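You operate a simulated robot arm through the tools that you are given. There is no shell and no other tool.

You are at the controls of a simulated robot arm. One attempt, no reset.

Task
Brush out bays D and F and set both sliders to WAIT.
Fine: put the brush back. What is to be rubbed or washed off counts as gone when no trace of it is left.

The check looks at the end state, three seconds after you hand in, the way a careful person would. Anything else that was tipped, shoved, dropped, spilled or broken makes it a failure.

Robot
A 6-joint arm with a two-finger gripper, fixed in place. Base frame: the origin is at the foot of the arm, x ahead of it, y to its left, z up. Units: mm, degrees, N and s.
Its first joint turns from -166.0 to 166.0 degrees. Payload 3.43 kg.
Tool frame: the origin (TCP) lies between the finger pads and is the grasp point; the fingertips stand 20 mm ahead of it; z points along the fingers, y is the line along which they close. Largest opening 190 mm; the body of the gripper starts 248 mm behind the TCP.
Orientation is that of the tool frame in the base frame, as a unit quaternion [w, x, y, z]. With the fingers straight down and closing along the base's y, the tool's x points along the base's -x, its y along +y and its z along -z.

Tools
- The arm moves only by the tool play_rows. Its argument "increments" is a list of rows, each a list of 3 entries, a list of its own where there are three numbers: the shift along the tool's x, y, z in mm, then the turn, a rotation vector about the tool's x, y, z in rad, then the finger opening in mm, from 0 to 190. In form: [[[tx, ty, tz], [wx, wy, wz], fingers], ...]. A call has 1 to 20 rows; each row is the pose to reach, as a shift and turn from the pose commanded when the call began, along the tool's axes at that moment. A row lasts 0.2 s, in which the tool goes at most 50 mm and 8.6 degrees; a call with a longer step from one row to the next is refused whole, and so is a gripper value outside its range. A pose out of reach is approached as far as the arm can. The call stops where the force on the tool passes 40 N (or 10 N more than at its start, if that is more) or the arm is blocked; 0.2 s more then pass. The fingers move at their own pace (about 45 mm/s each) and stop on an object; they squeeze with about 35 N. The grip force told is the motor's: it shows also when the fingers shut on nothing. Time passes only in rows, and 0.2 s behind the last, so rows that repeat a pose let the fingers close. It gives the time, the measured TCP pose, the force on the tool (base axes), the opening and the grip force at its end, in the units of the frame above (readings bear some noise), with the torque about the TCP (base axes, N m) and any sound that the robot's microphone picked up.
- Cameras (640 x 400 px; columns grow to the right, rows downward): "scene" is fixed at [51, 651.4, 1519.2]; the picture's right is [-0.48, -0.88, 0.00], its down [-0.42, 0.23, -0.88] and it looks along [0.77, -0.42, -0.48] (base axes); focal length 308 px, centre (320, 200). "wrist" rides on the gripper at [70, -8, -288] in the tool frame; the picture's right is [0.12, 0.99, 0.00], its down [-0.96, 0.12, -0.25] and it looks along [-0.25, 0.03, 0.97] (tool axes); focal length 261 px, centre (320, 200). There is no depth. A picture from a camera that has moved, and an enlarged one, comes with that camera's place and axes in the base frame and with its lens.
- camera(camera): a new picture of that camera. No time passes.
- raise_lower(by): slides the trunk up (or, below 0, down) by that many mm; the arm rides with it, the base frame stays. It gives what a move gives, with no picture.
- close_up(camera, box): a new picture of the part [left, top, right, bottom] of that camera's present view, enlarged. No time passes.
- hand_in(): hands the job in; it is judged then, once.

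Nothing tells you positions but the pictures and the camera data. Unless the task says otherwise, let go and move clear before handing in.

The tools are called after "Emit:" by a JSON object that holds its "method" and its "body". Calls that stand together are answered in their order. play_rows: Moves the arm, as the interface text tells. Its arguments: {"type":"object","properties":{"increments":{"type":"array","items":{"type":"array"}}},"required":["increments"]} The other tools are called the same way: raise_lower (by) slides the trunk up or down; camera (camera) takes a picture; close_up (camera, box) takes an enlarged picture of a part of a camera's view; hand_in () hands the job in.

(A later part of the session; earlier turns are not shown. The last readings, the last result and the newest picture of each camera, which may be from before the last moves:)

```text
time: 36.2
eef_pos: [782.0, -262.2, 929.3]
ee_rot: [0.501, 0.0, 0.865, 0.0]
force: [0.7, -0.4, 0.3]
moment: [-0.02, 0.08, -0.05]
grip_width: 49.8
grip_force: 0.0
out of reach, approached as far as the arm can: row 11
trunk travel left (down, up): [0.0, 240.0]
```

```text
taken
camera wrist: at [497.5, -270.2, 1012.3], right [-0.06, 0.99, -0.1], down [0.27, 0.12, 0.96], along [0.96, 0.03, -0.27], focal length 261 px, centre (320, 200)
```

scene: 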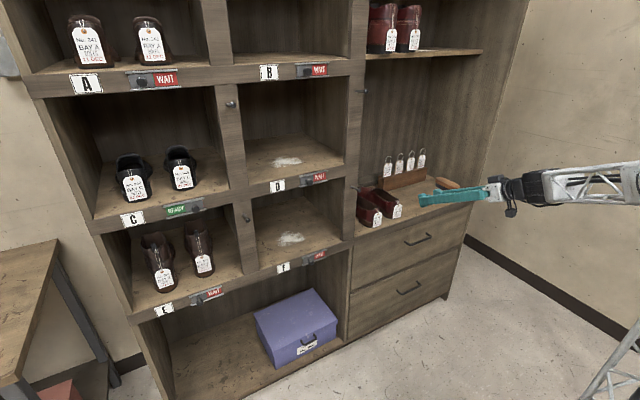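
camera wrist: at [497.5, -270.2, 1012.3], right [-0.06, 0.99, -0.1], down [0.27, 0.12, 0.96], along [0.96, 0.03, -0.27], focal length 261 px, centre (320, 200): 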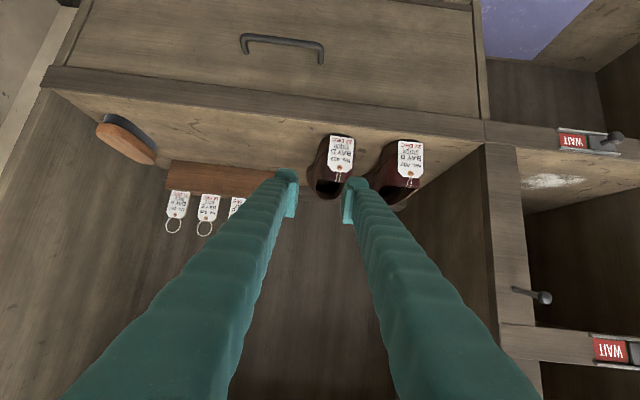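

The path is clear. I'll continue to about y = -640 and open the fingers to 100 mm for the brush.

Emit:
{"method": "play_rows", "body": {"increments": [[[0, -42, 0], [0, 0, 0], 60], [[0, -84, 0], [0, 0, 0], 70], [[0, -126, 0], [0, 0, 0], 80], [[0, -168, 0], [0, 0, 0], 90], [[0, -210, 0], [0, 0, 0], 100], [[0, -252, 0], [0, 0, 0], 100], [[0, -294, 0], [0, 0, 0], 100], [[0, -336, 0], [0, 0, 0], 100], [[0, -375, 0], [0, 0, 0], 100], [[0, -395, 0], [0, 0, 0], 100], [[0, -395, 0], [0, 0, 0], 100]]}}

Emit:
{"method": "camera", "body": {"camera": "wrist"}}

Emit:
{"method": "camera", "body": {"camera": "scene"}}

```text
time: 38.6
eef_pos: [782.3, -658.4, 930.3]
ee_rot: [0.499, -0.001, 0.866, 0.001]
force: [-1.4, -0.1, -0.1]
moment: [0.02, -0.02, -0.02]
grip_width: 99.8
grip_force: 0.0
trunk travel left (down, up): [0.0, 240.0]
```

```text
taken
camera wrist: at [497.6, -665.7, 1012.0], right [-0.06, 0.99, -0.1], down [0.27, 0.12, 0.96], along [0.96, 0.03, -0.27], focal length 261 px, centre (320, 200)
```

wrist: 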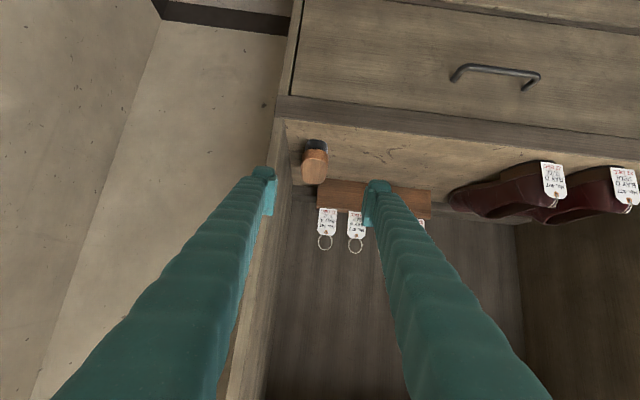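

```text
taken
```

scene: 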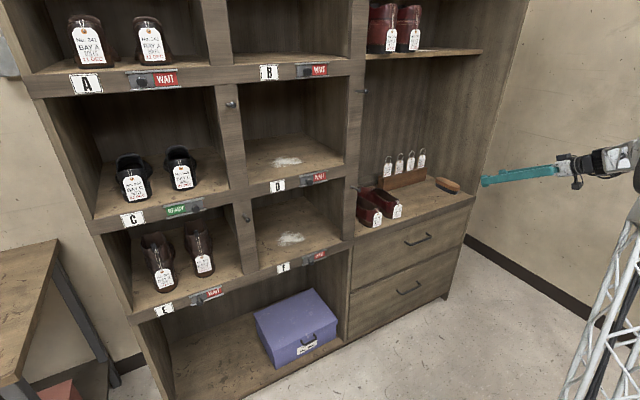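

Emit:
{"method": "close_up", "body": {"camera": "wrist", "box": [250, 110, 410, 210]}}

Emit:
{"method": "close_up", "body": {"camera": "scene", "box": [400, 150, 560, 250]}}

```text
4.00 times, centred on (330, 160) of wrist
camera zoom: at [497.6, -665.7, 1012.0], right [-0.06, 0.99, -0.1], down [0.27, 0.12, 0.96], along [0.96, 0.03, -0.27], focal length 1043 px, centre (280, 360)
```

zoom: 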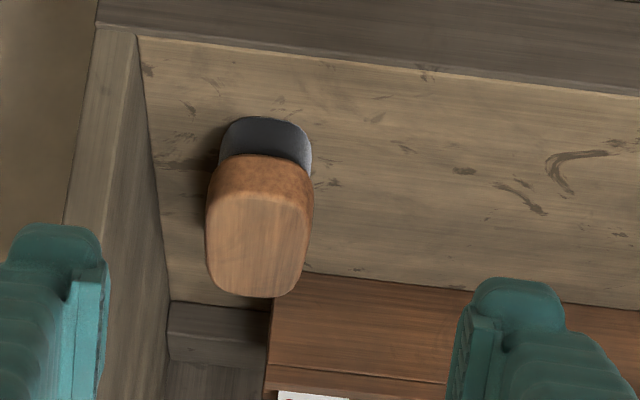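

```text
4.00 times, centred on (480, 200) of scene
camera zoom: at [51.0, 651.4, 1519.2], right [-0.48, -0.88, 0.0], down [-0.42, 0.23, -0.88], along [0.77, -0.42, -0.48], focal length 1233 px, centre (-320, 200)
```

zoom: 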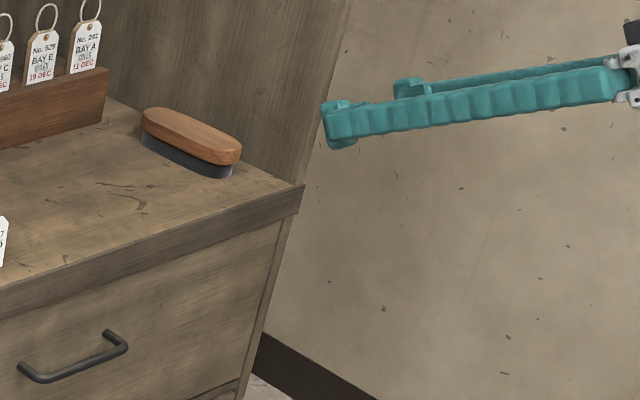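

I can see the brush well: about 53 mm wide, from x = 962 to 1115, centred near y = -669, wood top at z = 802 on a counter at about 759. The alcove wall is close by at y = -731, so I'll use a narrow opening. I'll raise the trunk for reach first.

Emit:
{"method": "raise_lower", "body": {"by": 240}}

```text
time: 41.1
eef_pos: [781.7, -658.0, 1169.7]
ee_rot: [0.5, 0.0, 0.866, 0.0]
force: [-0.5, -0.5, -0.1]
moment: [-0.01, -0.03, -0.01]
grip_width: 100.2
grip_force: 0.1
trunk travel left (down, up): [-240.0, 0.0]
```

Emit:
{"method": "play_rows", "body": {"increments": [[[25.3, -1, 28.7], [0, 0, 0], 90], [[50.5, -2, 57.5], [0, 0, 0], 80], [[75.8, -3, 86.2], [0, 0, 0], 72], [[101, -4, 115], [0, 0, 0], 66], [[126.3, -5, 143.7], [0, 0, 0], 66], [[151.6, -6, 172.4], [0, 0, 0], 66], [[176.8, -7, 201.2], [0, 0, 0], 66], [[202.1, -8, 229.9], [0, 0, 0], 66], [[202.1, -8, 229.9], [0, 0, 0], 66]]}}

Emit:
{"method": "camera", "body": {"camera": "wrist"}}

Emit:
{"method": "close_up", "body": {"camera": "wrist", "box": [240, 130, 400, 230]}}

Emit:
{"method": "close_up", "body": {"camera": "scene", "box": [400, 130, 560, 230]}}

```text
time: 43.1
eef_pos: [880.4, -666.8, 879.4]
ee_rot: [0.5, 0.0, 0.866, 0.0]
force: [0.0, -0.5, -0.1]
moment: [0.01, -0.06, 0.0]
grip_width: 65.9
grip_force: 0.0
trunk travel left (down, up): [-240.0, 0.0]
```

```text
taken
camera wrist: at [595.8, -674.3, 962.2], right [-0.06, 0.99, -0.1], down [0.27, 0.12, 0.96], along [0.96, 0.03, -0.27], focal length 261 px, centre (320, 200)
```

wrist: 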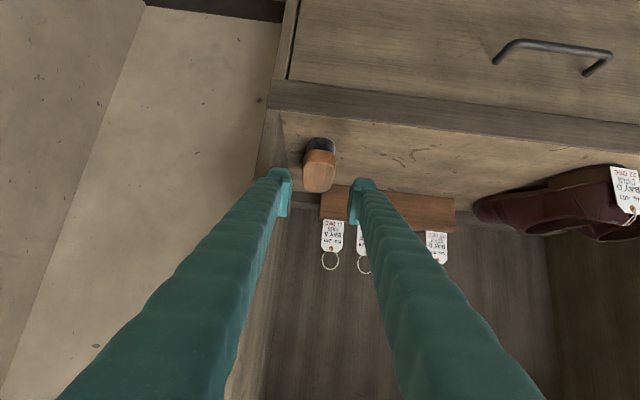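

```text
4.00 times, centred on (320, 180) of wrist
camera zoom: at [595.8, -674.3, 962.2], right [-0.06, 0.99, -0.1], down [0.27, 0.12, 0.96], along [0.96, 0.03, -0.27], focal length 1043 px, centre (320, 280)
```

zoom: 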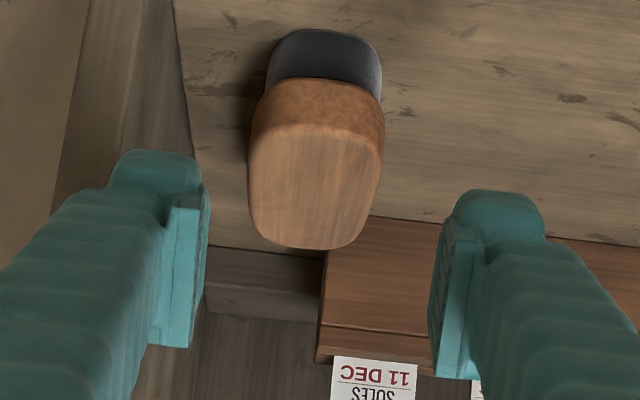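

```text
4.00 times, centred on (480, 180) of scene
camera zoom: at [51.0, 651.4, 1519.2], right [-0.48, -0.88, 0.0], down [-0.42, 0.23, -0.88], along [0.77, -0.42, -0.48], focal length 1233 px, centre (-320, 280)
```

zoom: 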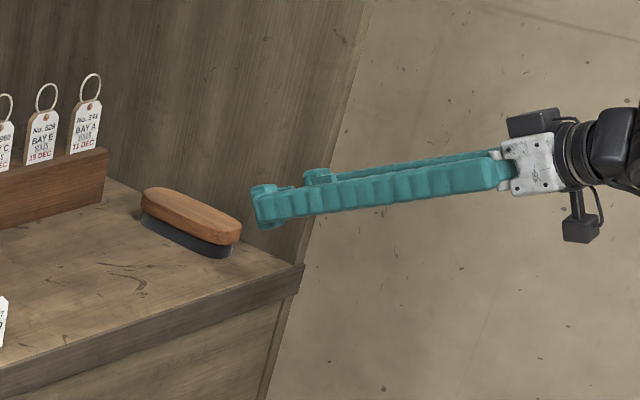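

The brush is centred at y ≈ -668.5, 54 mm wide, and the wall is at -732. I'll narrow the opening to 60 mm, centre on the brush, and drop to grasp height while still in front of it.

Emit:
{"method": "play_rows", "body": {"increments": [[[22, -0.6, 18.5], [0, 0, 0], 62], [[44, -1.2, 37], [0, 0, 0], 60], [[66.1, -1.8, 55.5], [0, 0, 0], 60], [[66.1, -1.8, 55.5], [0, 0, 0], 60]]}}

Emit:
{"method": "close_up", "body": {"camera": "wrist", "box": [240, 130, 400, 230]}}

Emit:
{"method": "close_up", "body": {"camera": "scene", "box": [420, 160, 516, 220]}}

```text
time: 44.1
eef_pos: [894.5, -667.5, 793.5]
ee_rot: [0.5, 0.0, 0.866, 0.0]
force: [0.2, -1.0, -0.4]
moment: [0.01, -0.02, 0.0]
grip_width: 60.4
grip_force: 0.1
trunk travel left (down, up): [-240.0, 0.0]
```

```text
4.00 times, centred on (320, 180) of wrist
camera zoom: at [609.9, -675.9, 876.5], right [-0.06, 0.99, -0.1], down [0.27, 0.12, 0.96], along [0.96, 0.03, -0.27], focal length 1043 px, centre (320, 280)
```

zoom: 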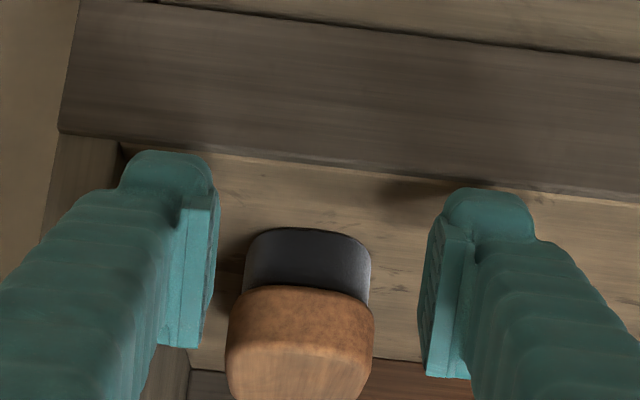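

```text
6.67 times, centred on (468, 190) of scene
camera zoom: at [51.0, 651.4, 1519.2], right [-0.48, -0.88, 0.0], down [-0.42, 0.23, -0.88], along [0.77, -0.42, -0.48], focal length 2055 px, centre (-667, 267)
```

zoom: 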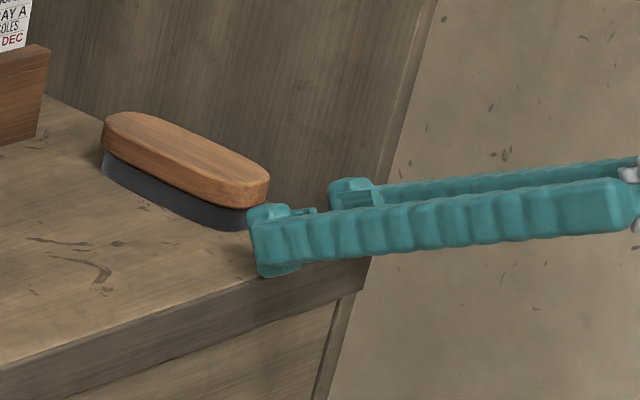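

The brush is centred near y = -669.7. I'll shift slightly, narrow to 58 mm, and slide forward slowly along the brush sides, checking partway.

Emit:
{"method": "play_rows", "body": {"increments": [[[0, -1.5, 0], [0, 0, 0], 58], [[-5, -1.5, 8.7], [0, 0, 0], 58], [[-10, -1.5, 17.3], [0, 0, 0], 58], [[-15, -1.5, 26], [0, 0, 0], 58], [[-20, -1.5, 34.6], [0, 0, 0], 58], [[-25, -1.5, 43.3], [0, 0, 0], 58], [[-30, -1.5, 52], [0, 0, 0], 58], [[-30, -1.5, 52], [0, 0, 0], 58]]}}

Emit:
{"method": "close_up", "body": {"camera": "wrist", "box": [240, 130, 400, 230]}}

Emit:
{"method": "close_up", "body": {"camera": "scene", "box": [420, 160, 516, 220]}}

```text
time: 45.9
eef_pos: [955.7, -669.8, 793.7]
ee_rot: [0.5, 0.001, 0.866, -0.001]
force: [-0.5, -0.1, 0.4]
moment: [0.01, 0.01, 0.0]
grip_width: 57.7
grip_force: 0.0
trunk travel left (down, up): [-240.0, 0.0]
```

```text
4.00 times, centred on (320, 180) of wrist
camera zoom: at [670.5, -676.9, 877.1], right [-0.06, 0.99, -0.1], down [0.27, 0.12, 0.96], along [0.96, 0.03, -0.27], focal length 1043 px, centre (320, 280)
```

zoom: 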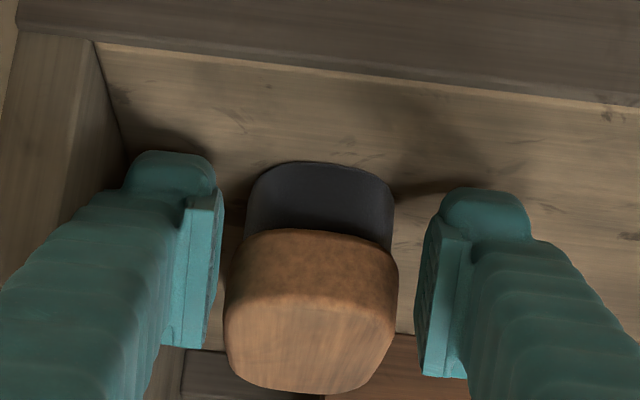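

```text
6.67 times, centred on (468, 190) of scene
camera zoom: at [51.0, 651.4, 1519.2], right [-0.48, -0.88, 0.0], down [-0.42, 0.23, -0.88], along [0.77, -0.42, -0.48], focal length 2055 px, centre (-667, 267)
```

zoom: 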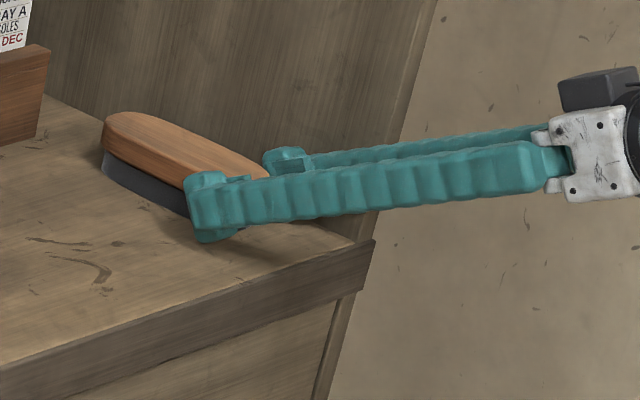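

Alignment looks good, within about a millimetre. I'll continue forward to x ≈ 1030.

Emit:
{"method": "play_rows", "body": {"increments": [[[-5, 0, 8.7], [0, 0, 0], 58], [[-10, 0, 17.3], [0, 0, 0], 58], [[-15, 0, 26], [0, 0, 0], 58], [[-20, 0, 34.6], [0, 0, 0], 58], [[-25, 0, 43.3], [0, 0, 0], 58], [[-30, 0, 52], [0, 0, 0], 58], [[-37.3, 0, 64.5], [0, 0, 0], 58], [[-37.3, 0, 64.5], [0, 0, 0], 58]]}}

Emit:
{"method": "close_up", "body": {"camera": "wrist", "box": [240, 130, 400, 230]}}

Emit:
{"method": "close_up", "body": {"camera": "scene", "box": [420, 150, 516, 210]}}

```text
time: 47.7
eef_pos: [1029.4, -668.7, 795.2]
ee_rot: [0.499, 0.0, 0.866, 0.0]
force: [-1.0, -0.5, 0.2]
moment: [-0.02, 0.0, 0.0]
grip_width: 58.0
grip_force: 0.1
trunk travel left (down, up): [-240.0, 0.0]
```

```text
4.00 times, centred on (320, 180) of wrist
camera zoom: at [745.0, -676.6, 877.4], right [-0.06, 0.99, -0.1], down [0.27, 0.12, 0.96], along [0.96, 0.03, -0.27], focal length 1043 px, centre (320, 280)
```

zoom: 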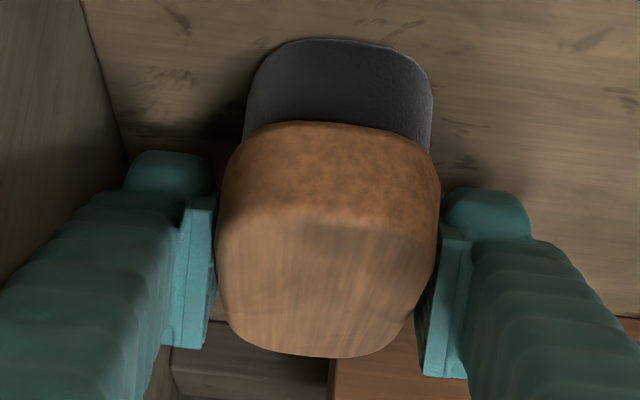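

```text
6.67 times, centred on (468, 180) of scene
camera zoom: at [51.0, 651.4, 1519.2], right [-0.48, -0.88, 0.0], down [-0.42, 0.23, -0.88], along [0.77, -0.42, -0.48], focal length 2055 px, centre (-667, 333)
```

zoom: 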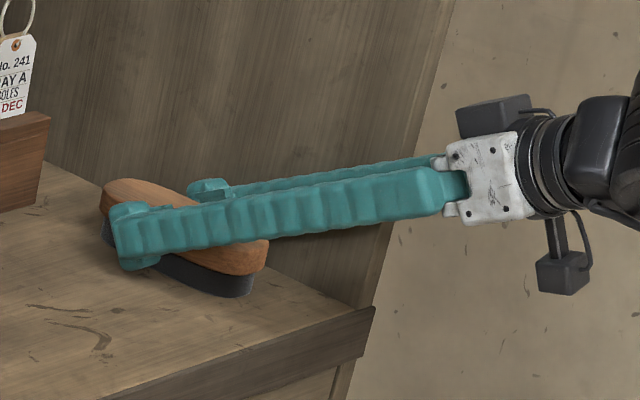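

The brush is between the pads. I'll close the grip now.

Emit:
{"method": "play_rows", "body": {"increments": [[[0, 0, 0], [0, 0, 0], 50], [[0, 0, 0], [0, 0, 0], 30], [[0, 0, 0], [0, 0, 0], 30], [[0, 0, 0], [0, 0, 0], 30], [[0, 0, 0], [0, 0, 0], 30]]}}

Emit:
{"method": "close_up", "body": {"camera": "wrist", "box": [240, 130, 400, 230]}}

Emit:
{"method": "close_up", "body": {"camera": "scene", "box": [420, 150, 516, 210]}}

```text
time: 48.9
eef_pos: [1029.7, -669.4, 795.0]
ee_rot: [0.499, 0.0, 0.866, 0.0]
force: [1.3, -0.3, 1.1]
moment: [0.03, 0.01, 0.01]
grip_width: 54.5
grip_force: 35.4
trunk travel left (down, up): [-240.0, 0.0]
```

```text
4.00 times, centred on (320, 180) of wrist
camera zoom: at [744.9, -676.6, 877.5], right [-0.06, 0.99, -0.1], down [0.27, 0.12, 0.96], along [0.96, 0.03, -0.27], focal length 1043 px, centre (320, 280)
```

zoom: 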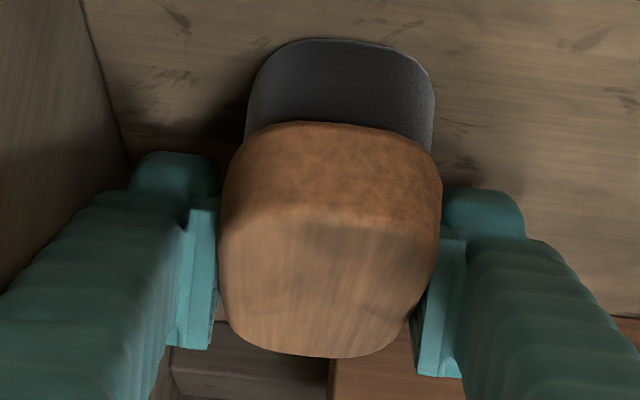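

```text
6.67 times, centred on (468, 180) of scene
camera zoom: at [51.0, 651.4, 1519.2], right [-0.48, -0.88, 0.0], down [-0.42, 0.23, -0.88], along [0.77, -0.42, -0.48], focal length 2055 px, centre (-667, 333)
```

zoom: 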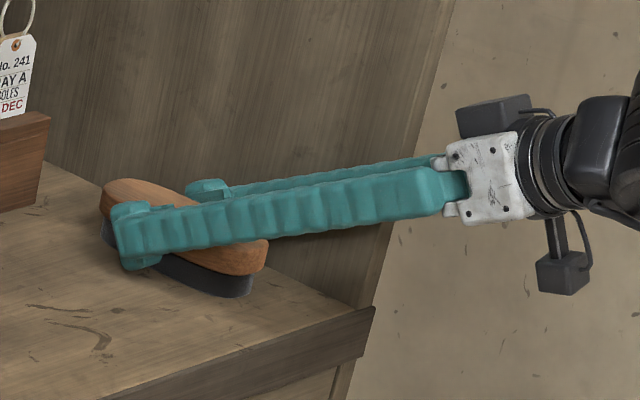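

The brush is gripped with 35 N at 54.5 mm. I'll lift it gently and check the hold before backing out.

Emit:
{"method": "play_rows", "body": {"increments": [[[-8.7, 0, -5], [0, 0, 0], 30], [[-17.3, 0, -10], [0, 0, 0], 30], [[-34.6, 0, -20], [0, 0, 0], 30], [[-34.6, 0, -20], [0, 0, 0], 30]]}}

Emit:
{"method": "close_up", "body": {"camera": "wrist", "box": [240, 130, 400, 230]}}

Emit:
{"method": "close_up", "body": {"camera": "scene", "box": [420, 130, 548, 210]}}

```text
time: 49.9
eef_pos: [1029.4, -668.8, 833.8]
ee_rot: [0.5, 0.0, 0.866, 0.001]
force: [-0.3, -0.3, -1.6]
moment: [-0.02, -0.02, 0.0]
grip_width: 54.6
grip_force: 35.3
trunk travel left (down, up): [-240.0, 0.0]
```

```text
4.00 times, centred on (320, 180) of wrist
camera zoom: at [745.1, -676.4, 916.9], right [-0.06, 0.99, -0.1], down [0.27, 0.12, 0.96], along [0.96, 0.03, -0.27], focal length 1043 px, centre (320, 280)
```

zoom: 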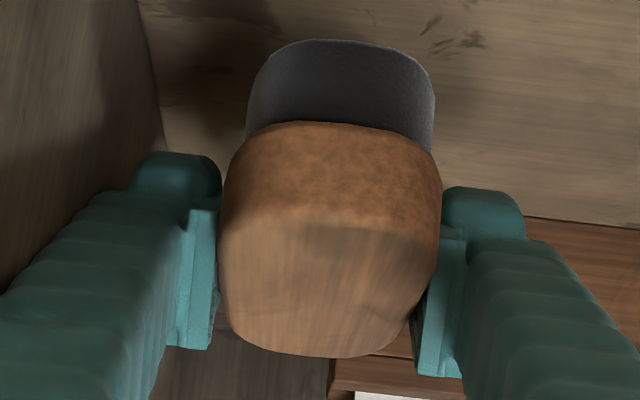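

```text
5.00 times, centred on (484, 170) of scene
camera zoom: at [51.0, 651.4, 1519.2], right [-0.48, -0.88, 0.0], down [-0.42, 0.23, -0.88], along [0.77, -0.42, -0.48], focal length 1541 px, centre (-500, 350)
```

zoom: 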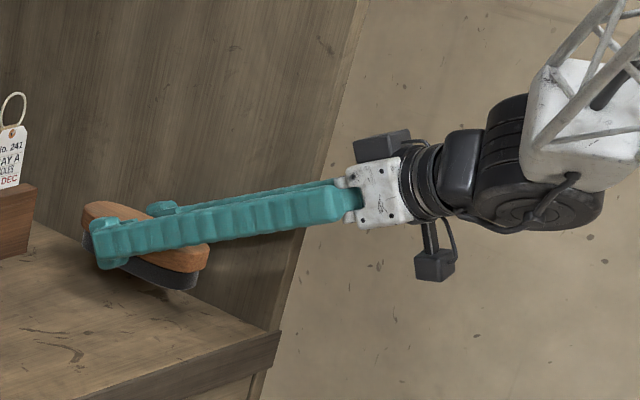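

The brush is held firmly and level. I'll back out of the alcove and rise to z ≈ 1180 in front of the shelf.

Emit:
{"method": "play_rows", "body": {"increments": [[[15.7, 0, -37.1], [0, 0, 0], 30], [[31.3, 0, -74.3], [0, 0, 0], 30], [[38.3, 0, -116.4], [0, 0, 0], 30], [[34.2, 0, -159.2], [0, 0, 0], 30], [[25.7, 0, -204.5], [0, 0, 0], 30], [[17.2, 0, -249.9], [0, 0, 0], 30], [[8.8, 0, -295.2], [0, 0, 0], 30], [[-20.9, 0, -323.8], [0, 0, 0], 30], [[-59.9, 0, -346.3], [0, 0, 0], 30], [[-98.8, 0, -368.8], [0, 0, 0], 30], [[-137.8, 0, -391.3], [0, 0, 0], 30], [[-164.6, 0, -406.8], [0, 0, 0], 30], [[-164.6, 0, -406.8], [0, 0, 0], 30]]}}

Emit:
{"method": "camera", "body": {"camera": "scene"}}

```text
time: 52.7
eef_pos: [761.3, -668.3, 1182.3]
ee_rot: [0.5, 0.0, 0.866, 0.0]
force: [-0.4, 0.3, -1.9]
moment: [0.02, 0.04, -0.01]
grip_width: 54.6
grip_force: 35.1
trunk travel left (down, up): [-240.0, 0.0]
```

```text
taken
```

scene: 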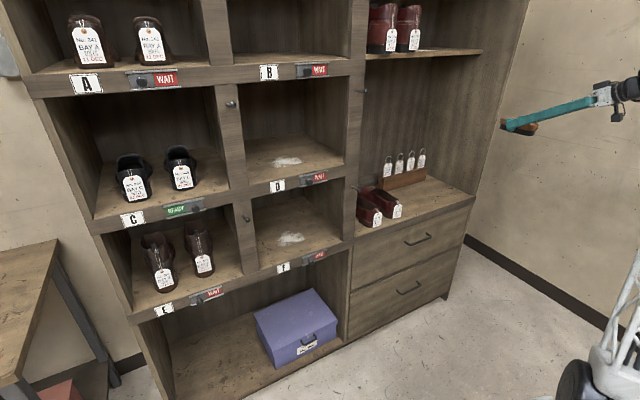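

Now I'll carry the brush along y to bay D at constant height.

Emit:
{"method": "play_rows", "body": {"increments": [[[0, 46.4, 0], [0, 0, 0], 30], [[0, 92.9, 0], [0, 0, 0], 30], [[0, 139.3, 0], [0, 0, 0], 30], [[0, 185.8, 0], [0, 0, 0], 30], [[0, 232.2, 0], [0, 0, 0], 30], [[0, 278.7, 0], [0, 0, 0], 30], [[0, 325.1, 0], [0, 0, 0], 30], [[0, 371.6, 0], [0, 0, 0], 30], [[0, 418, 0], [0, 0, 0], 30], [[0, 464.5, 0], [0, 0, 0], 30], [[0, 510.9, 0], [0, 0, 0], 30], [[0, 557.4, 0], [0, 0, 0], 30], [[0, 603.8, 0], [0, 0, 0], 30], [[0, 650.3, 0], [0, 0, 0], 30], [[0, 696.7, 0], [0, 0, 0], 30], [[0, 743.2, 0], [0, 0, 0], 30], [[0, 789.6, 0], [0, 0, 0], 30], [[0, 836.1, 0], [0, 0, 0], 30], [[0, 882.5, 0], [0, 0, 0], 30], [[0, 929, 0], [0, 0, 0], 30]]}}

Emit:
{"method": "camera", "body": {"camera": "scene"}}

Emit:
{"method": "camera", "body": {"camera": "wrist"}}

```text
time: 56.9
eef_pos: [759.4, 261.0, 1182.4]
ee_rot: [0.501, -0.001, 0.866, 0.0]
force: [-0.2, -0.5, -1.4]
moment: [0.06, 0.08, 0.1]
grip_width: 54.7
grip_force: 34.9
trunk travel left (down, up): [-240.0, 0.0]
```

```text
taken
```

scene: 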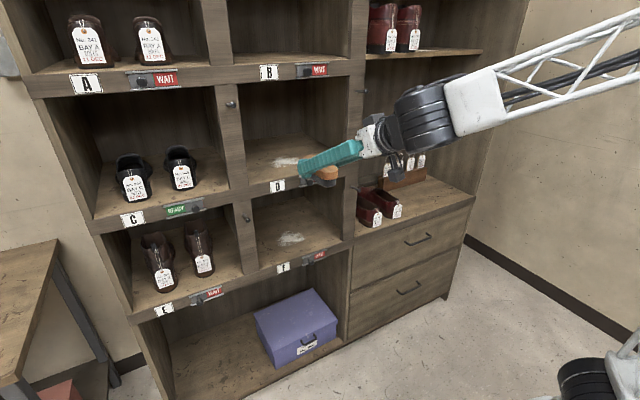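

```text
taken
camera wrist: at [474.8, 252.7, 1264.2], right [-0.06, 0.99, -0.1], down [0.27, 0.12, 0.96], along [0.96, 0.03, -0.27], focal length 261 px, centre (320, 200)
```

wrist: 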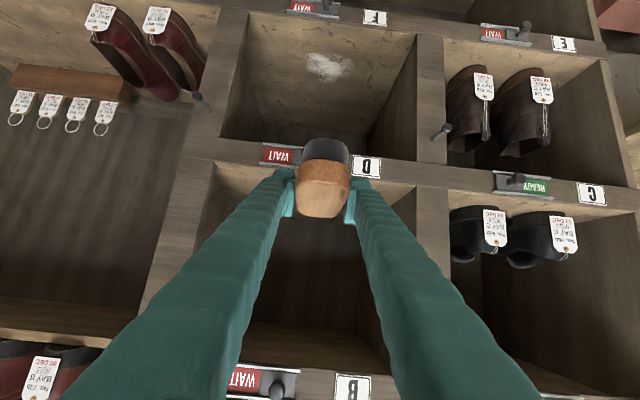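

The brush is in front of bay D with 40 mm clearance over its floor. I'll move to y = 172, beside the dust, and enter the bay to x = 1015.

Emit:
{"method": "play_rows", "body": {"increments": [[[-18.2, -12.6, 31.5], [0, 0, 0], 30], [[-36.4, -25.1, 63.1], [0, 0, 0], 30], [[-54.6, -37.7, 94.6], [0, 0, 0], 30], [[-72.9, -50.3, 126.2], [0, 0, 0], 30], [[-91.1, -62.9, 157.7], [0, 0, 0], 30], [[-109.3, -75.4, 189.3], [0, 0, 0], 30], [[-127.5, -88, 220.8], [0, 0, 0], 30], [[-127.5, -88, 220.8], [0, 0, 0], 30]]}}

Emit:
{"method": "camera", "body": {"camera": "wrist"}}

Emit:
{"method": "close_up", "body": {"camera": "scene", "box": [210, 80, 402, 200]}}

```text
time: 58.7
eef_pos: [1014.5, 172.8, 1180.0]
ee_rot: [0.5, -0.001, 0.866, 0.001]
force: [-0.7, 0.1, -1.6]
moment: [0.05, -0.02, 0.02]
grip_width: 54.4
grip_force: 35.0
trunk travel left (down, up): [-240.0, 0.0]
```

```text
taken
camera wrist: at [730.0, 164.6, 1263.4], right [-0.06, 0.99, -0.1], down [0.27, 0.12, 0.96], along [0.96, 0.03, -0.27], focal length 261 px, centre (320, 200)
```

wrist: 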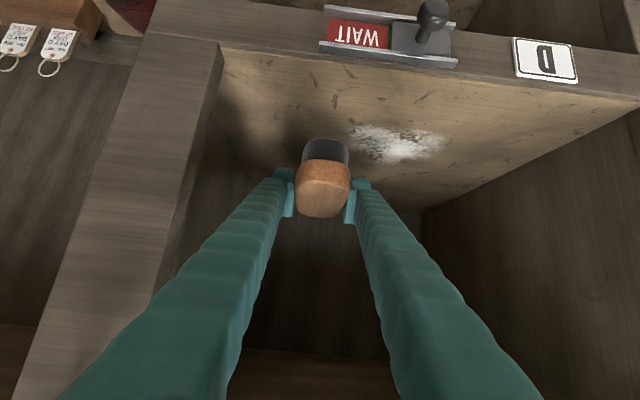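

```text
3.33 times, centred on (306, 140) of scene
camera zoom: at [51.0, 651.4, 1519.2], right [-0.48, -0.88, 0.0], down [-0.42, 0.23, -0.88], along [0.77, -0.42, -0.48], focal length 1027 px, centre (367, 400)
```

zoom: 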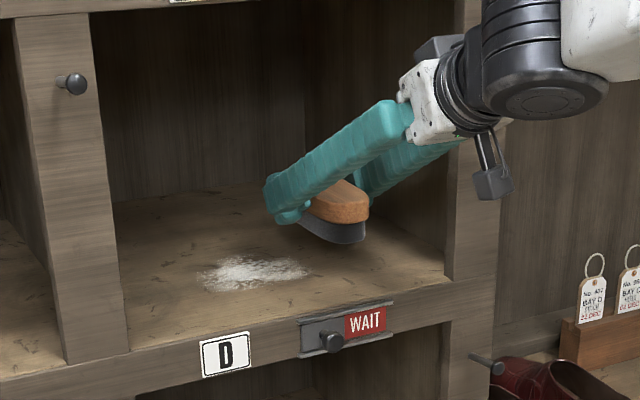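

The brush is inside bay D beside the dust, which spans about x 970–1070 and y 197–315. I'll lower toward the floor in small steps, watching the force.

Emit:
{"method": "play_rows", "body": {"increments": [[[9, 0, 5.2], [0, 0, 0], 30], [[18, 0, 10.4], [0, 0, 0], 30], [[27.7, 0, 16], [0, 0, 0], 30], [[27.7, 0, 16], [0, 0, 0], 30]]}}

Emit:
{"method": "play_rows", "body": {"increments": [[[1.7, 0, 1], [0, 0, 0], 30], [[3.5, 0, 2], [0, 0, 0], 30], [[3.5, 0, 2], [0, 0, 0], 30]]}}

Emit:
{"method": "close_up", "body": {"camera": "scene", "box": [250, 120, 346, 180]}}

```text
time: 59.7
eef_pos: [1014.3, 171.7, 1147.9]
ee_rot: [0.5, -0.001, 0.866, 0.001]
force: [0.7, 1.7, -1.5]
moment: [-0.02, -0.02, 0.0]
grip_width: 54.2
grip_force: 35.0
trunk travel left (down, up): [-240.0, 0.0]
```

```text
time: 60.5
eef_pos: [1013.6, 172.1, 1143.7]
ee_rot: [0.5, 0.0, 0.866, 0.0]
force: [-0.9, -0.9, -1.7]
moment: [-0.01, 0.02, -0.02]
grip_width: 54.6
grip_force: 34.4
trunk travel left (down, up): [-240.0, 0.0]
```

```text
6.67 times, centred on (298, 150) of scene
camera zoom: at [51.0, 651.4, 1519.2], right [-0.48, -0.88, 0.0], down [-0.42, 0.23, -0.88], along [0.77, -0.42, -0.48], focal length 2055 px, centre (467, 533)
```

zoom: 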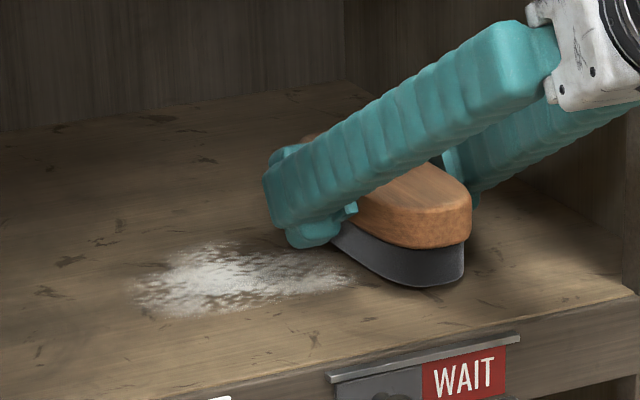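

Emit:
{"method": "play_rows", "body": {"increments": [[[0.9, 0, 0.5], [0, 0, 0], 30], [[1.7, 0, 1], [0, 0, 0], 30], [[1.7, 0, 1], [0, 0, 0], 30]]}}

Emit:
{"method": "play_rows", "body": {"increments": [[[0.9, 0, 0.5], [0, 0, 0], 30], [[1.7, 0, 1], [0, 0, 0], 30], [[1.7, 0, 1], [0, 0, 0], 30]]}}

```text
time: 61.3
eef_pos: [1013.6, 173.3, 1142.0]
ee_rot: [0.5, 0.0, 0.866, 0.0]
force: [-0.2, 0.5, -0.3]
moment: [0.0, 0.0, 0.0]
grip_width: 54.5
grip_force: 34.9
trunk travel left (down, up): [-240.0, 0.0]
```

```text
time: 62.1
eef_pos: [1014.9, 172.9, 1139.7]
ee_rot: [0.5, 0.0, 0.866, 0.0]
force: [-1.3, 0.3, -1.2]
moment: [-0.02, 0.01, 0.01]
grip_width: 54.6
grip_force: 35.1
trunk travel left (down, up): [-240.0, 0.0]
```

Emit:
{"method": "play_rows", "body": {"increments": [[[0.9, 0, 0.5], [0, 0, 0], 30], [[1.7, 0, 1], [0, 0, 0], 30], [[1.7, 0, 1], [0, 0, 0], 30]]}}

Emit:
{"method": "close_up", "body": {"camera": "scene", "box": [280, 135, 328, 165]}}

Emit:
{"method": "close_up", "body": {"camera": "wrist", "box": [240, 100, 400, 200]}}

```text
time: 62.9
eef_pos: [1012.8, 171.8, 1138.7]
ee_rot: [0.5, 0.0, 0.866, 0.0]
force: [-0.5, 0.5, -0.2]
moment: [0.01, 0.01, -0.02]
grip_width: 54.9
grip_force: 34.8
trunk travel left (down, up): [-240.0, 0.0]
```

```text
13.33 times, centred on (304, 150) of scene
camera zoom: at [51.0, 651.4, 1519.2], right [-0.48, -0.88, 0.0], down [-0.42, 0.23, -0.88], along [0.77, -0.42, -0.48], focal length 4110 px, centre (533, 867)
```

zoom: 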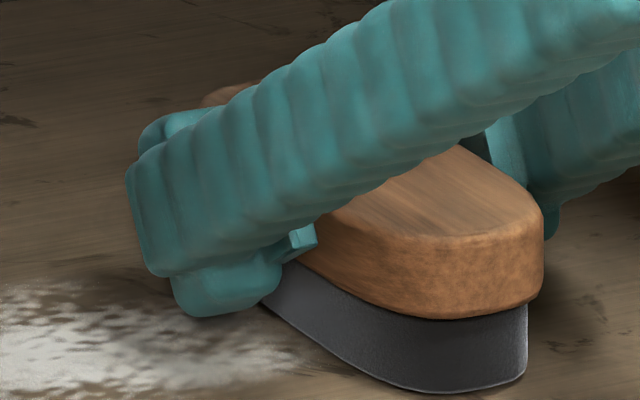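

```text
4.00 times, centred on (320, 150) of wrist
camera zoom: at [729.7, 164.4, 1221.2], right [-0.06, 0.99, -0.1], down [0.27, 0.12, 0.96], along [0.96, 0.03, -0.27], focal length 1043 px, centre (320, 400)
```

zoom: 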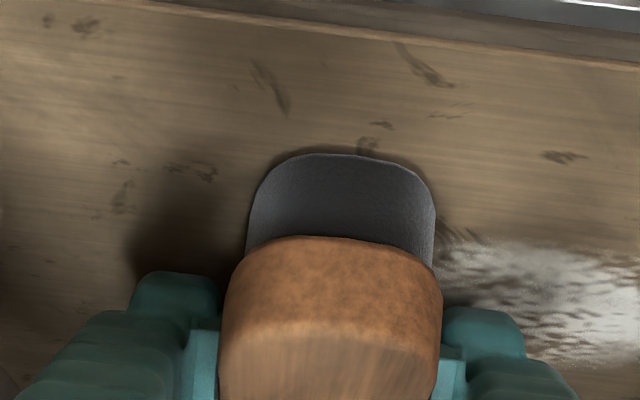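

Emit:
{"method": "play_rows", "body": {"increments": [[[0.9, 0, 0.5], [0, 0, 0], 30], [[1.7, 0, 1], [0, 0, 0], 30], [[1.7, 0, 1], [0, 0, 0], 30]]}}

Emit:
{"method": "play_rows", "body": {"increments": [[[0.9, 0, 0.5], [0, 0, 0], 30], [[1.7, 0, 1], [0, 0, 0], 30], [[1.7, 0, 1], [0, 0, 0], 30]]}}

```text
time: 63.7
eef_pos: [1013.6, 173.7, 1137.8]
ee_rot: [0.5, 0.0, 0.866, 0.0]
force: [0.6, 0.3, 0.3]
moment: [0.02, -0.14, 0.02]
grip_width: 54.3
grip_force: 35.3
trunk travel left (down, up): [-240.0, 0.0]
```

```text
time: 64.5
eef_pos: [1014.3, 171.4, 1136.0]
ee_rot: [0.501, -0.001, 0.866, 0.0]
force: [3.1, 0.2, 15.9]
moment: [0.04, -1.02, 0.02]
grip_width: 54.6
grip_force: 34.8
trunk travel left (down, up): [-240.0, 0.0]
```

The bristles touch with about 16 N, and the moment shows the far end touching first. I'll level the brush by tipping it about 1° nose-up and recheck.

Emit:
{"method": "play_rows", "body": {"increments": [[[-0.9, 0, -0.5], [0, -0.00875, 0], 30], [[-0.9, 0, -0.5], [0, -0.0175, 0], 30], [[-0.9, 0, -0.5], [0, -0.0175, 0], 30]]}}

```text
time: 65.3
eef_pos: [1014.5, 172.0, 1135.5]
ee_rot: [0.508, 0.0, 0.861, 0.0]
force: [1.6, -0.5, 16.5]
moment: [-0.02, 1.13, 0.01]
grip_width: 54.4
grip_force: 35.6
trunk travel left (down, up): [-240.0, 0.0]
```

Now the near end touches, so the level angle is about halfway. I'll rotate back 0.5° and check that the moment balances.

Emit:
{"method": "play_rows", "body": {"increments": [[[0, 0, 0], [0, 0.0085, 0], 30], [[0, 0, 0], [0, 0.0085, 0], 30]]}}

```text
time: 65.9
eef_pos: [1012.7, 172.1, 1136.7]
ee_rot: [0.504, 0.001, 0.864, -0.001]
force: [3.0, -0.4, 14.4]
moment: [-0.02, -0.99, -0.04]
grip_width: 54.6
grip_force: 34.9
trunk travel left (down, up): [-240.0, 0.0]
```

Emit:
{"method": "play_rows", "body": {"increments": [[[0, 0, 0], [0, -0.0045, 0], 30], [[0, 0, 0], [0, -0.0045, 0], 30]]}}

```text
time: 66.5
eef_pos: [1013.8, 173.0, 1136.3]
ee_rot: [0.507, 0.0, 0.862, 0.0]
force: [1.3, -1.0, 14.1]
moment: [-0.02, 0.87, 0.01]
grip_width: 54.5
grip_force: 35.0
trunk travel left (down, up): [-240.0, 0.0]
```

That is level to within about 0.2°. I'll lighten the pressure slightly and make the first sweep across the dust in +y.

Emit:
{"method": "play_rows", "body": {"increments": [[[-0.6, 0, -0.35], [0, 0.002, 0], 30], [[-0.6, 10, -0.35], [0, 0.002, 0], 30], [[-0.6, 25, -0.35], [0, 0.002, 0], 30], [[-0.6, 40, -0.35], [0, 0.002, 0], 30], [[-0.6, 55, -0.35], [0, 0.002, 0], 30], [[-0.6, 70, -0.35], [0, 0.002, 0], 30], [[-0.6, 85, -0.35], [0, 0.002, 0], 30], [[-0.6, 100, -0.35], [0, 0.002, 0], 30], [[-0.6, 115, -0.35], [0, 0.002, 0], 30], [[-0.6, 130, -0.35], [0, 0.002, 0], 30], [[-0.6, 145, -0.35], [0, 0.002, 0], 30], [[-0.6, 160, -0.35], [0, 0.002, 0], 30], [[-0.6, 175, -0.35], [0, 0.002, 0], 30]]}}

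Emit:
{"method": "close_up", "body": {"camera": "wrist", "box": [200, 90, 400, 215]}}

Emit:
{"method": "close_up", "body": {"camera": "scene", "box": [240, 110, 352, 180]}}

```text
time: 69.3
eef_pos: [1013.4, 348.0, 1136.0]
ee_rot: [0.506, 0.0, 0.863, 0.0]
force: [-1.5, 0.1, -0.9]
moment: [0.02, 0.06, 0.02]
grip_width: 54.7
grip_force: 35.6
trunk travel left (down, up): [-240.0, 0.0]
```

```text
3.20 times, centred on (300, 152) of wrist
camera zoom: at [728.5, 340.0, 1216.0], right [-0.06, 0.99, -0.1], down [0.26, 0.12, 0.96], along [0.96, 0.03, -0.26], focal length 834 px, centre (384, 352)
```

zoom: 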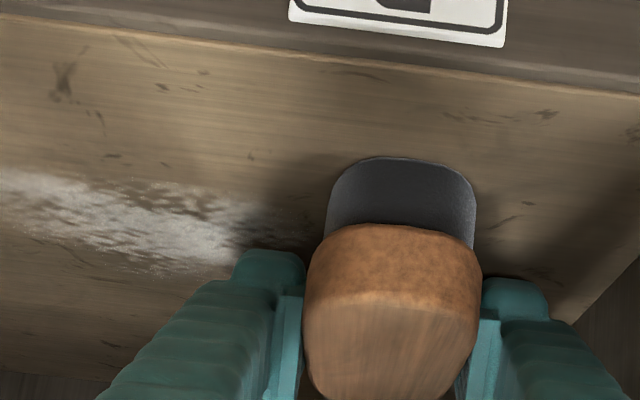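

```text
5.71 times, centred on (296, 145) of scene
camera zoom: at [51.0, 651.4, 1519.2], right [-0.48, -0.88, 0.0], down [-0.42, 0.23, -0.88], along [0.77, -0.42, -0.48], focal length 1761 px, centre (457, 514)
```

zoom: 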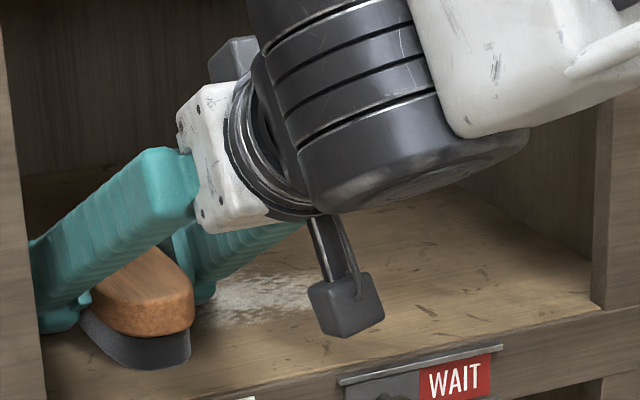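

The first pass was too light: contact was lost by the end and much of the dust remains. I'll press a bit more and sweep back.

Emit:
{"method": "play_rows", "body": {"increments": [[[0.6, 0, 0.35], [0, 0, 0], 30], [[0.6, 0, 0.35], [0, 0, 0], 30]]}}

```text
time: 69.9
eef_pos: [1014.0, 347.3, 1136.0]
ee_rot: [0.505, 0.0, 0.863, 0.0]
force: [2.4, 2.2, 3.5]
moment: [0.04, 0.28, -0.07]
grip_width: 54.8
grip_force: 34.7
trunk travel left (down, up): [-240.0, 0.0]
```

Emit:
{"method": "play_rows", "body": {"increments": [[[0.43, 0, 0.25], [0, 0, 0], 30], [[0.43, -15, 0.25], [0, 0, 0], 30], [[0.43, -30, 0.25], [0, 0, 0], 30], [[0.43, -45, 0.25], [0, 0, 0], 30], [[0.43, -60, 0.25], [0, 0, 0], 30], [[0.43, -75, 0.25], [0, 0, 0], 30], [[0.43, -90, 0.25], [0, 0, 0], 30]]}}

Emit:
{"method": "play_rows", "body": {"increments": [[[0, -15, 0], [0, 0, 0], 30], [[0, -30, 0], [0, 0, 0], 30], [[0, -45, 0], [0, 0, 0], 30], [[0, -60, 0], [0, 0, 0], 30], [[0, -75, 0], [0, 0, 0], 30], [[0, -90, 0], [0, 0, 0], 30]]}}

Emit:
{"method": "close_up", "body": {"camera": "wrist", "box": [240, 80, 480, 230]}}

Emit:
{"method": "close_up", "body": {"camera": "scene", "box": [240, 110, 352, 180]}}

```text
time: 71.5
eef_pos: [1013.4, 256.6, 1135.9]
ee_rot: [0.505, 0.0, 0.863, 0.0]
force: [-2.3, 4.2, 19.1]
moment: [0.07, 0.01, 0.0]
grip_width: 54.3
grip_force: 35.0
trunk travel left (down, up): [-240.0, 0.0]
```

```text
time: 72.9
eef_pos: [1013.2, 166.3, 1135.0]
ee_rot: [0.505, 0.001, 0.863, -0.001]
force: [-1.7, 4.0, 15.9]
moment: [-0.03, 0.12, -0.11]
grip_width: 54.6
grip_force: 34.5
trunk travel left (down, up): [-240.0, 0.0]
```

```text
2.67 times, centred on (360, 155) of wrist
camera zoom: at [728.0, 158.8, 1215.1], right [-0.06, 0.99, -0.1], down [0.26, 0.12, 0.96], along [0.97, 0.03, -0.26], focal length 695 px, centre (213, 320)
```

zoom: 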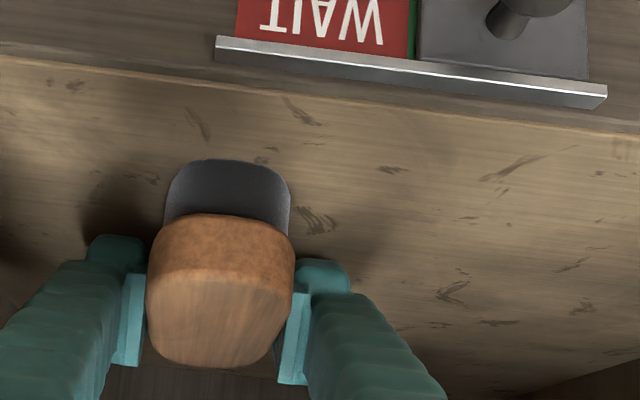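

```text
5.71 times, centred on (296, 145) of scene
camera zoom: at [51.0, 651.4, 1519.2], right [-0.48, -0.88, 0.0], down [-0.42, 0.23, -0.88], along [0.77, -0.42, -0.48], focal length 1761 px, centre (457, 514)
```

zoom: 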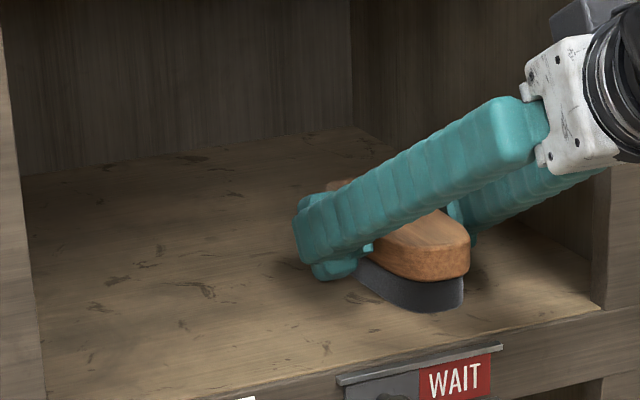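

Almost all of the dust in D is gone after the firmer pass. I'll make one more pass in +y to be thorough, then lift and inspect.

Emit:
{"method": "play_rows", "body": {"increments": [[[0, 15, 0], [0, 0, 0], 30], [[0, 30, 0], [0, 0, 0], 30], [[0, 45, 0], [0, 0, 0], 30], [[0, 60, 0], [0, 0, 0], 30], [[0, 75, 0], [0, 0, 0], 30], [[0, 90, 0], [0, 0, 0], 30], [[0, 105, 0], [0, 0, 0], 30], [[0, 120, 0], [0, 0, 0], 30], [[0, 135, 0], [0, 0, 0], 30], [[0, 150, 0], [0, 0, 0], 30], [[0, 165, 0], [0, 0, 0], 30], [[0, 180, 0], [0, 0, 0], 30]]}}

Emit:
{"method": "play_rows", "body": {"increments": [[[-17.3, 0, -10], [0, 0, 0], 30], [[-34.6, 0, -20], [0, 0, 0], 30], [[-52, 0, -30], [0, 0, 0], 30], [[-52, 0, -30], [0, 0, 0], 30]]}}

Emit:
{"method": "close_up", "body": {"camera": "wrist", "box": [140, 60, 380, 210]}}

Emit:
{"method": "close_up", "body": {"camera": "scene", "box": [240, 110, 352, 180]}}

```text
time: 75.5
eef_pos: [1014.5, 349.0, 1135.8]
ee_rot: [0.505, -0.001, 0.863, 0.001]
force: [2.6, -0.1, 5.7]
moment: [0.01, 0.0, 0.12]
grip_width: 54.8
grip_force: 35.0
trunk travel left (down, up): [-240.0, 0.0]
```

```text
time: 76.5
eef_pos: [1014.0, 347.7, 1193.4]
ee_rot: [0.504, -0.001, 0.864, 0.001]
force: [0.3, 0.3, -1.5]
moment: [-0.01, -0.04, 0.0]
grip_width: 54.4
grip_force: 35.3
trunk travel left (down, up): [-240.0, 0.0]
```

```text
2.67 times, centred on (260, 135) of wrist
camera zoom: at [728.3, 339.9, 1274.3], right [-0.06, 0.99, -0.1], down [0.26, 0.12, 0.96], along [0.96, 0.03, -0.26], focal length 695 px, centre (480, 373)
```

zoom: 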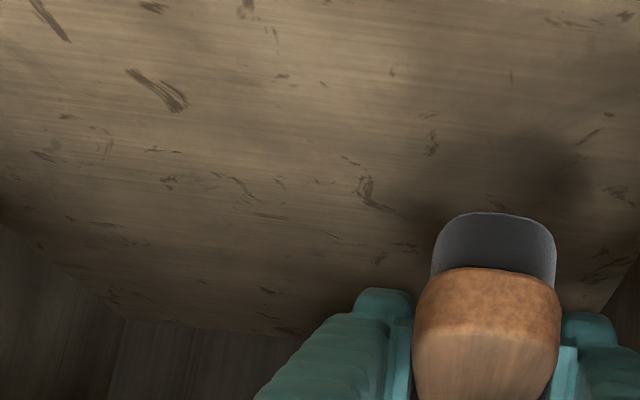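

```text
5.71 times, centred on (296, 145) of scene
camera zoom: at [51.0, 651.4, 1519.2], right [-0.48, -0.88, 0.0], down [-0.42, 0.23, -0.88], along [0.77, -0.42, -0.48], focal length 1761 px, centre (457, 514)
```

zoom: 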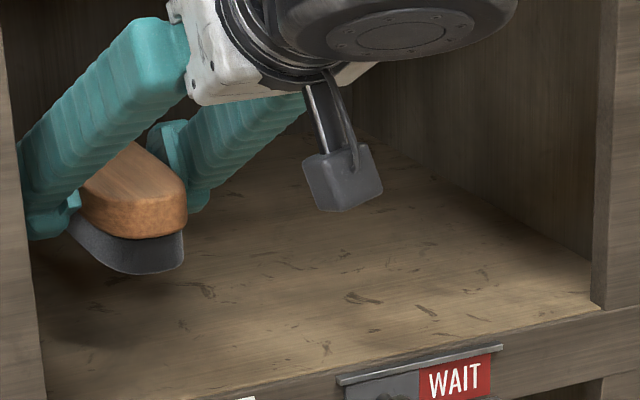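

Bay D is clean. I'll back the brush out to x ≈ 760, then lower the trunk to bring it to bay F.

Emit:
{"method": "play_rows", "body": {"increments": [[[17.9, -12.6, -31.7], [0, 0, 0], 30], [[35.8, -25.1, -63.5], [0, 0, 0], 30], [[53.7, -37.7, -95.2], [0, 0, 0], 30], [[71.5, -50.3, -126.9], [0, 0, 0], 30], [[89.4, -62.9, -158.6], [0, 0, 0], 30], [[107.3, -75.4, -190.4], [0, 0, 0], 30], [[125.2, -88, -222.1], [0, 0, 0], 30], [[125.2, -88, -222.1], [0, 0, 0], 30]]}}

Emit:
{"method": "camera", "body": {"camera": "scene"}}

```text
time: 78.3
eef_pos: [759.5, 258.7, 1194.7]
ee_rot: [0.505, 0.0, 0.863, 0.001]
force: [-0.1, -0.2, -1.3]
moment: [0.01, 0.02, 0.02]
grip_width: 54.5
grip_force: 34.6
trunk travel left (down, up): [-240.0, 0.0]
```

```text
taken
```

scene: 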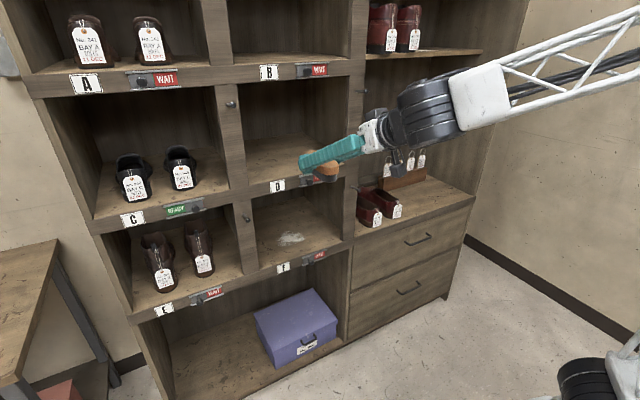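

Emit:
{"method": "raise_lower", "body": {"by": -240}}

Emit:
{"method": "camera", "body": {"camera": "wrist"}}

Emit:
{"method": "close_up", "body": {"camera": "scene", "box": [200, 100, 440, 280]}}

```text
time: 80.8
eef_pos: [759.3, 258.5, 954.5]
ee_rot: [0.504, 0.0, 0.864, 0.001]
force: [0.3, 0.6, -2.9]
moment: [0.02, -0.02, -0.03]
grip_width: 54.5
grip_force: 34.5
trunk travel left (down, up): [0.0, 240.0]
```

```text
taken
camera wrist: at [473.5, 250.9, 1034.3], right [-0.06, 0.99, -0.1], down [0.26, 0.12, 0.96], along [0.96, 0.03, -0.26], focal length 261 px, centre (320, 200)
```

wrist: 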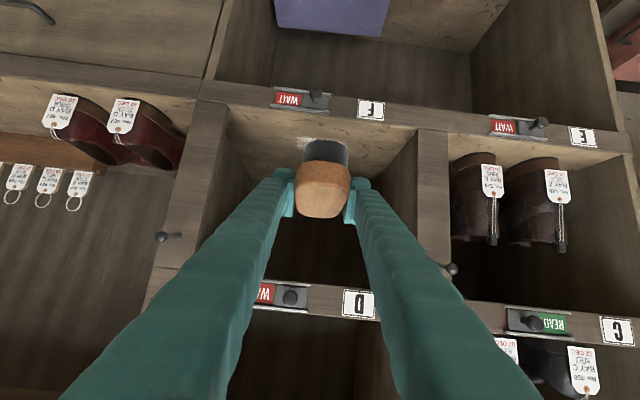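

```text
2.22 times, centred on (320, 190) of scene
camera zoom: at [51.0, 651.4, 1519.2], right [-0.48, -0.88, 0.0], down [-0.42, 0.23, -0.88], along [0.77, -0.42, -0.48], focal length 685 px, centre (320, 222)
```

zoom: 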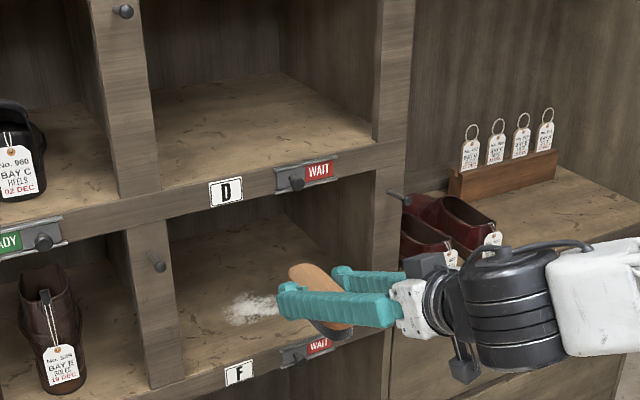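

Bay D is clean from this angle too. I'll move down to z ≈ 835 at y = 172 and then enter bay F, staying well above its floor.

Emit:
{"method": "play_rows", "body": {"increments": [[[26, -21.8, 14.7], [0, 0, 0], 30], [[52.1, -43.5, 29.4], [0, 0, 0], 30], [[78.1, -65.3, 44], [0, 0, 0], 30], [[104.1, -87, 58.7], [0, 0, 0], 30], [[104.1, -87, 58.7], [0, 0, 0], 30], [[85.9, -87, 91.1], [0, 0, 0], 30], [[67.6, -87, 123.4], [0, 0, 0], 30], [[49.4, -87, 155.8], [0, 0, 0], 30], [[31.1, -87, 188.1], [0, 0, 0], 30], [[12.9, -87, 220.5], [0, 0, 0], 30], [[-5.4, -87, 252.8], [0, 0, 0], 30], [[-23.6, -87, 285.2], [0, 0, 0], 30], [[-23.6, -87, 285.2], [0, 0, 0], 30]]}}

Emit:
{"method": "camera", "body": {"camera": "wrist"}}

Emit:
{"method": "close_up", "body": {"camera": "scene", "box": [220, 170, 380, 270]}}

```text
time: 83.6
eef_pos: [1019.7, 172.1, 835.1]
ee_rot: [0.505, 0.0, 0.863, 0.0]
force: [0.2, 0.4, -2.0]
moment: [0.05, -0.02, 0.02]
grip_width: 54.7
grip_force: 35.1
trunk travel left (down, up): [0.0, 240.0]
```

```text
taken
camera wrist: at [735.0, 164.6, 914.6], right [-0.06, 0.99, -0.1], down [0.26, 0.12, 0.96], along [0.96, 0.03, -0.26], focal length 261 px, centre (320, 200)
```

wrist: 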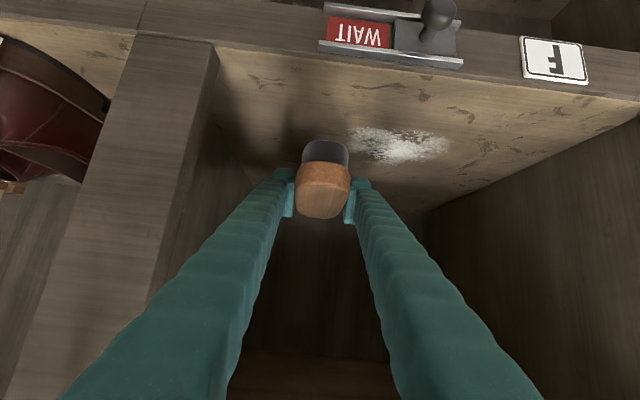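

```text
4.00 times, centred on (300, 220) of scene
camera zoom: at [51.0, 651.4, 1519.2], right [-0.48, -0.88, 0.0], down [-0.42, 0.23, -0.88], along [0.77, -0.42, -0.48], focal length 1233 px, centre (400, 120)
```

zoom: 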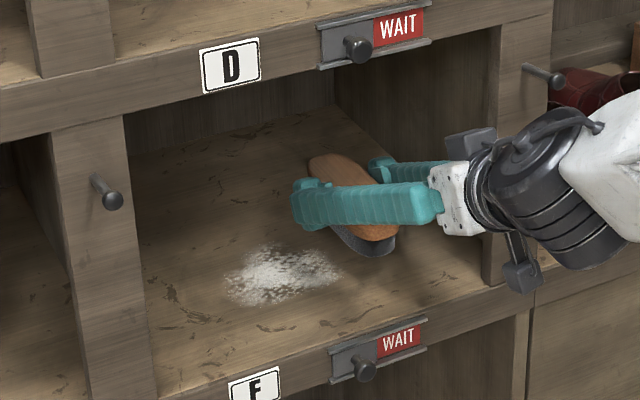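

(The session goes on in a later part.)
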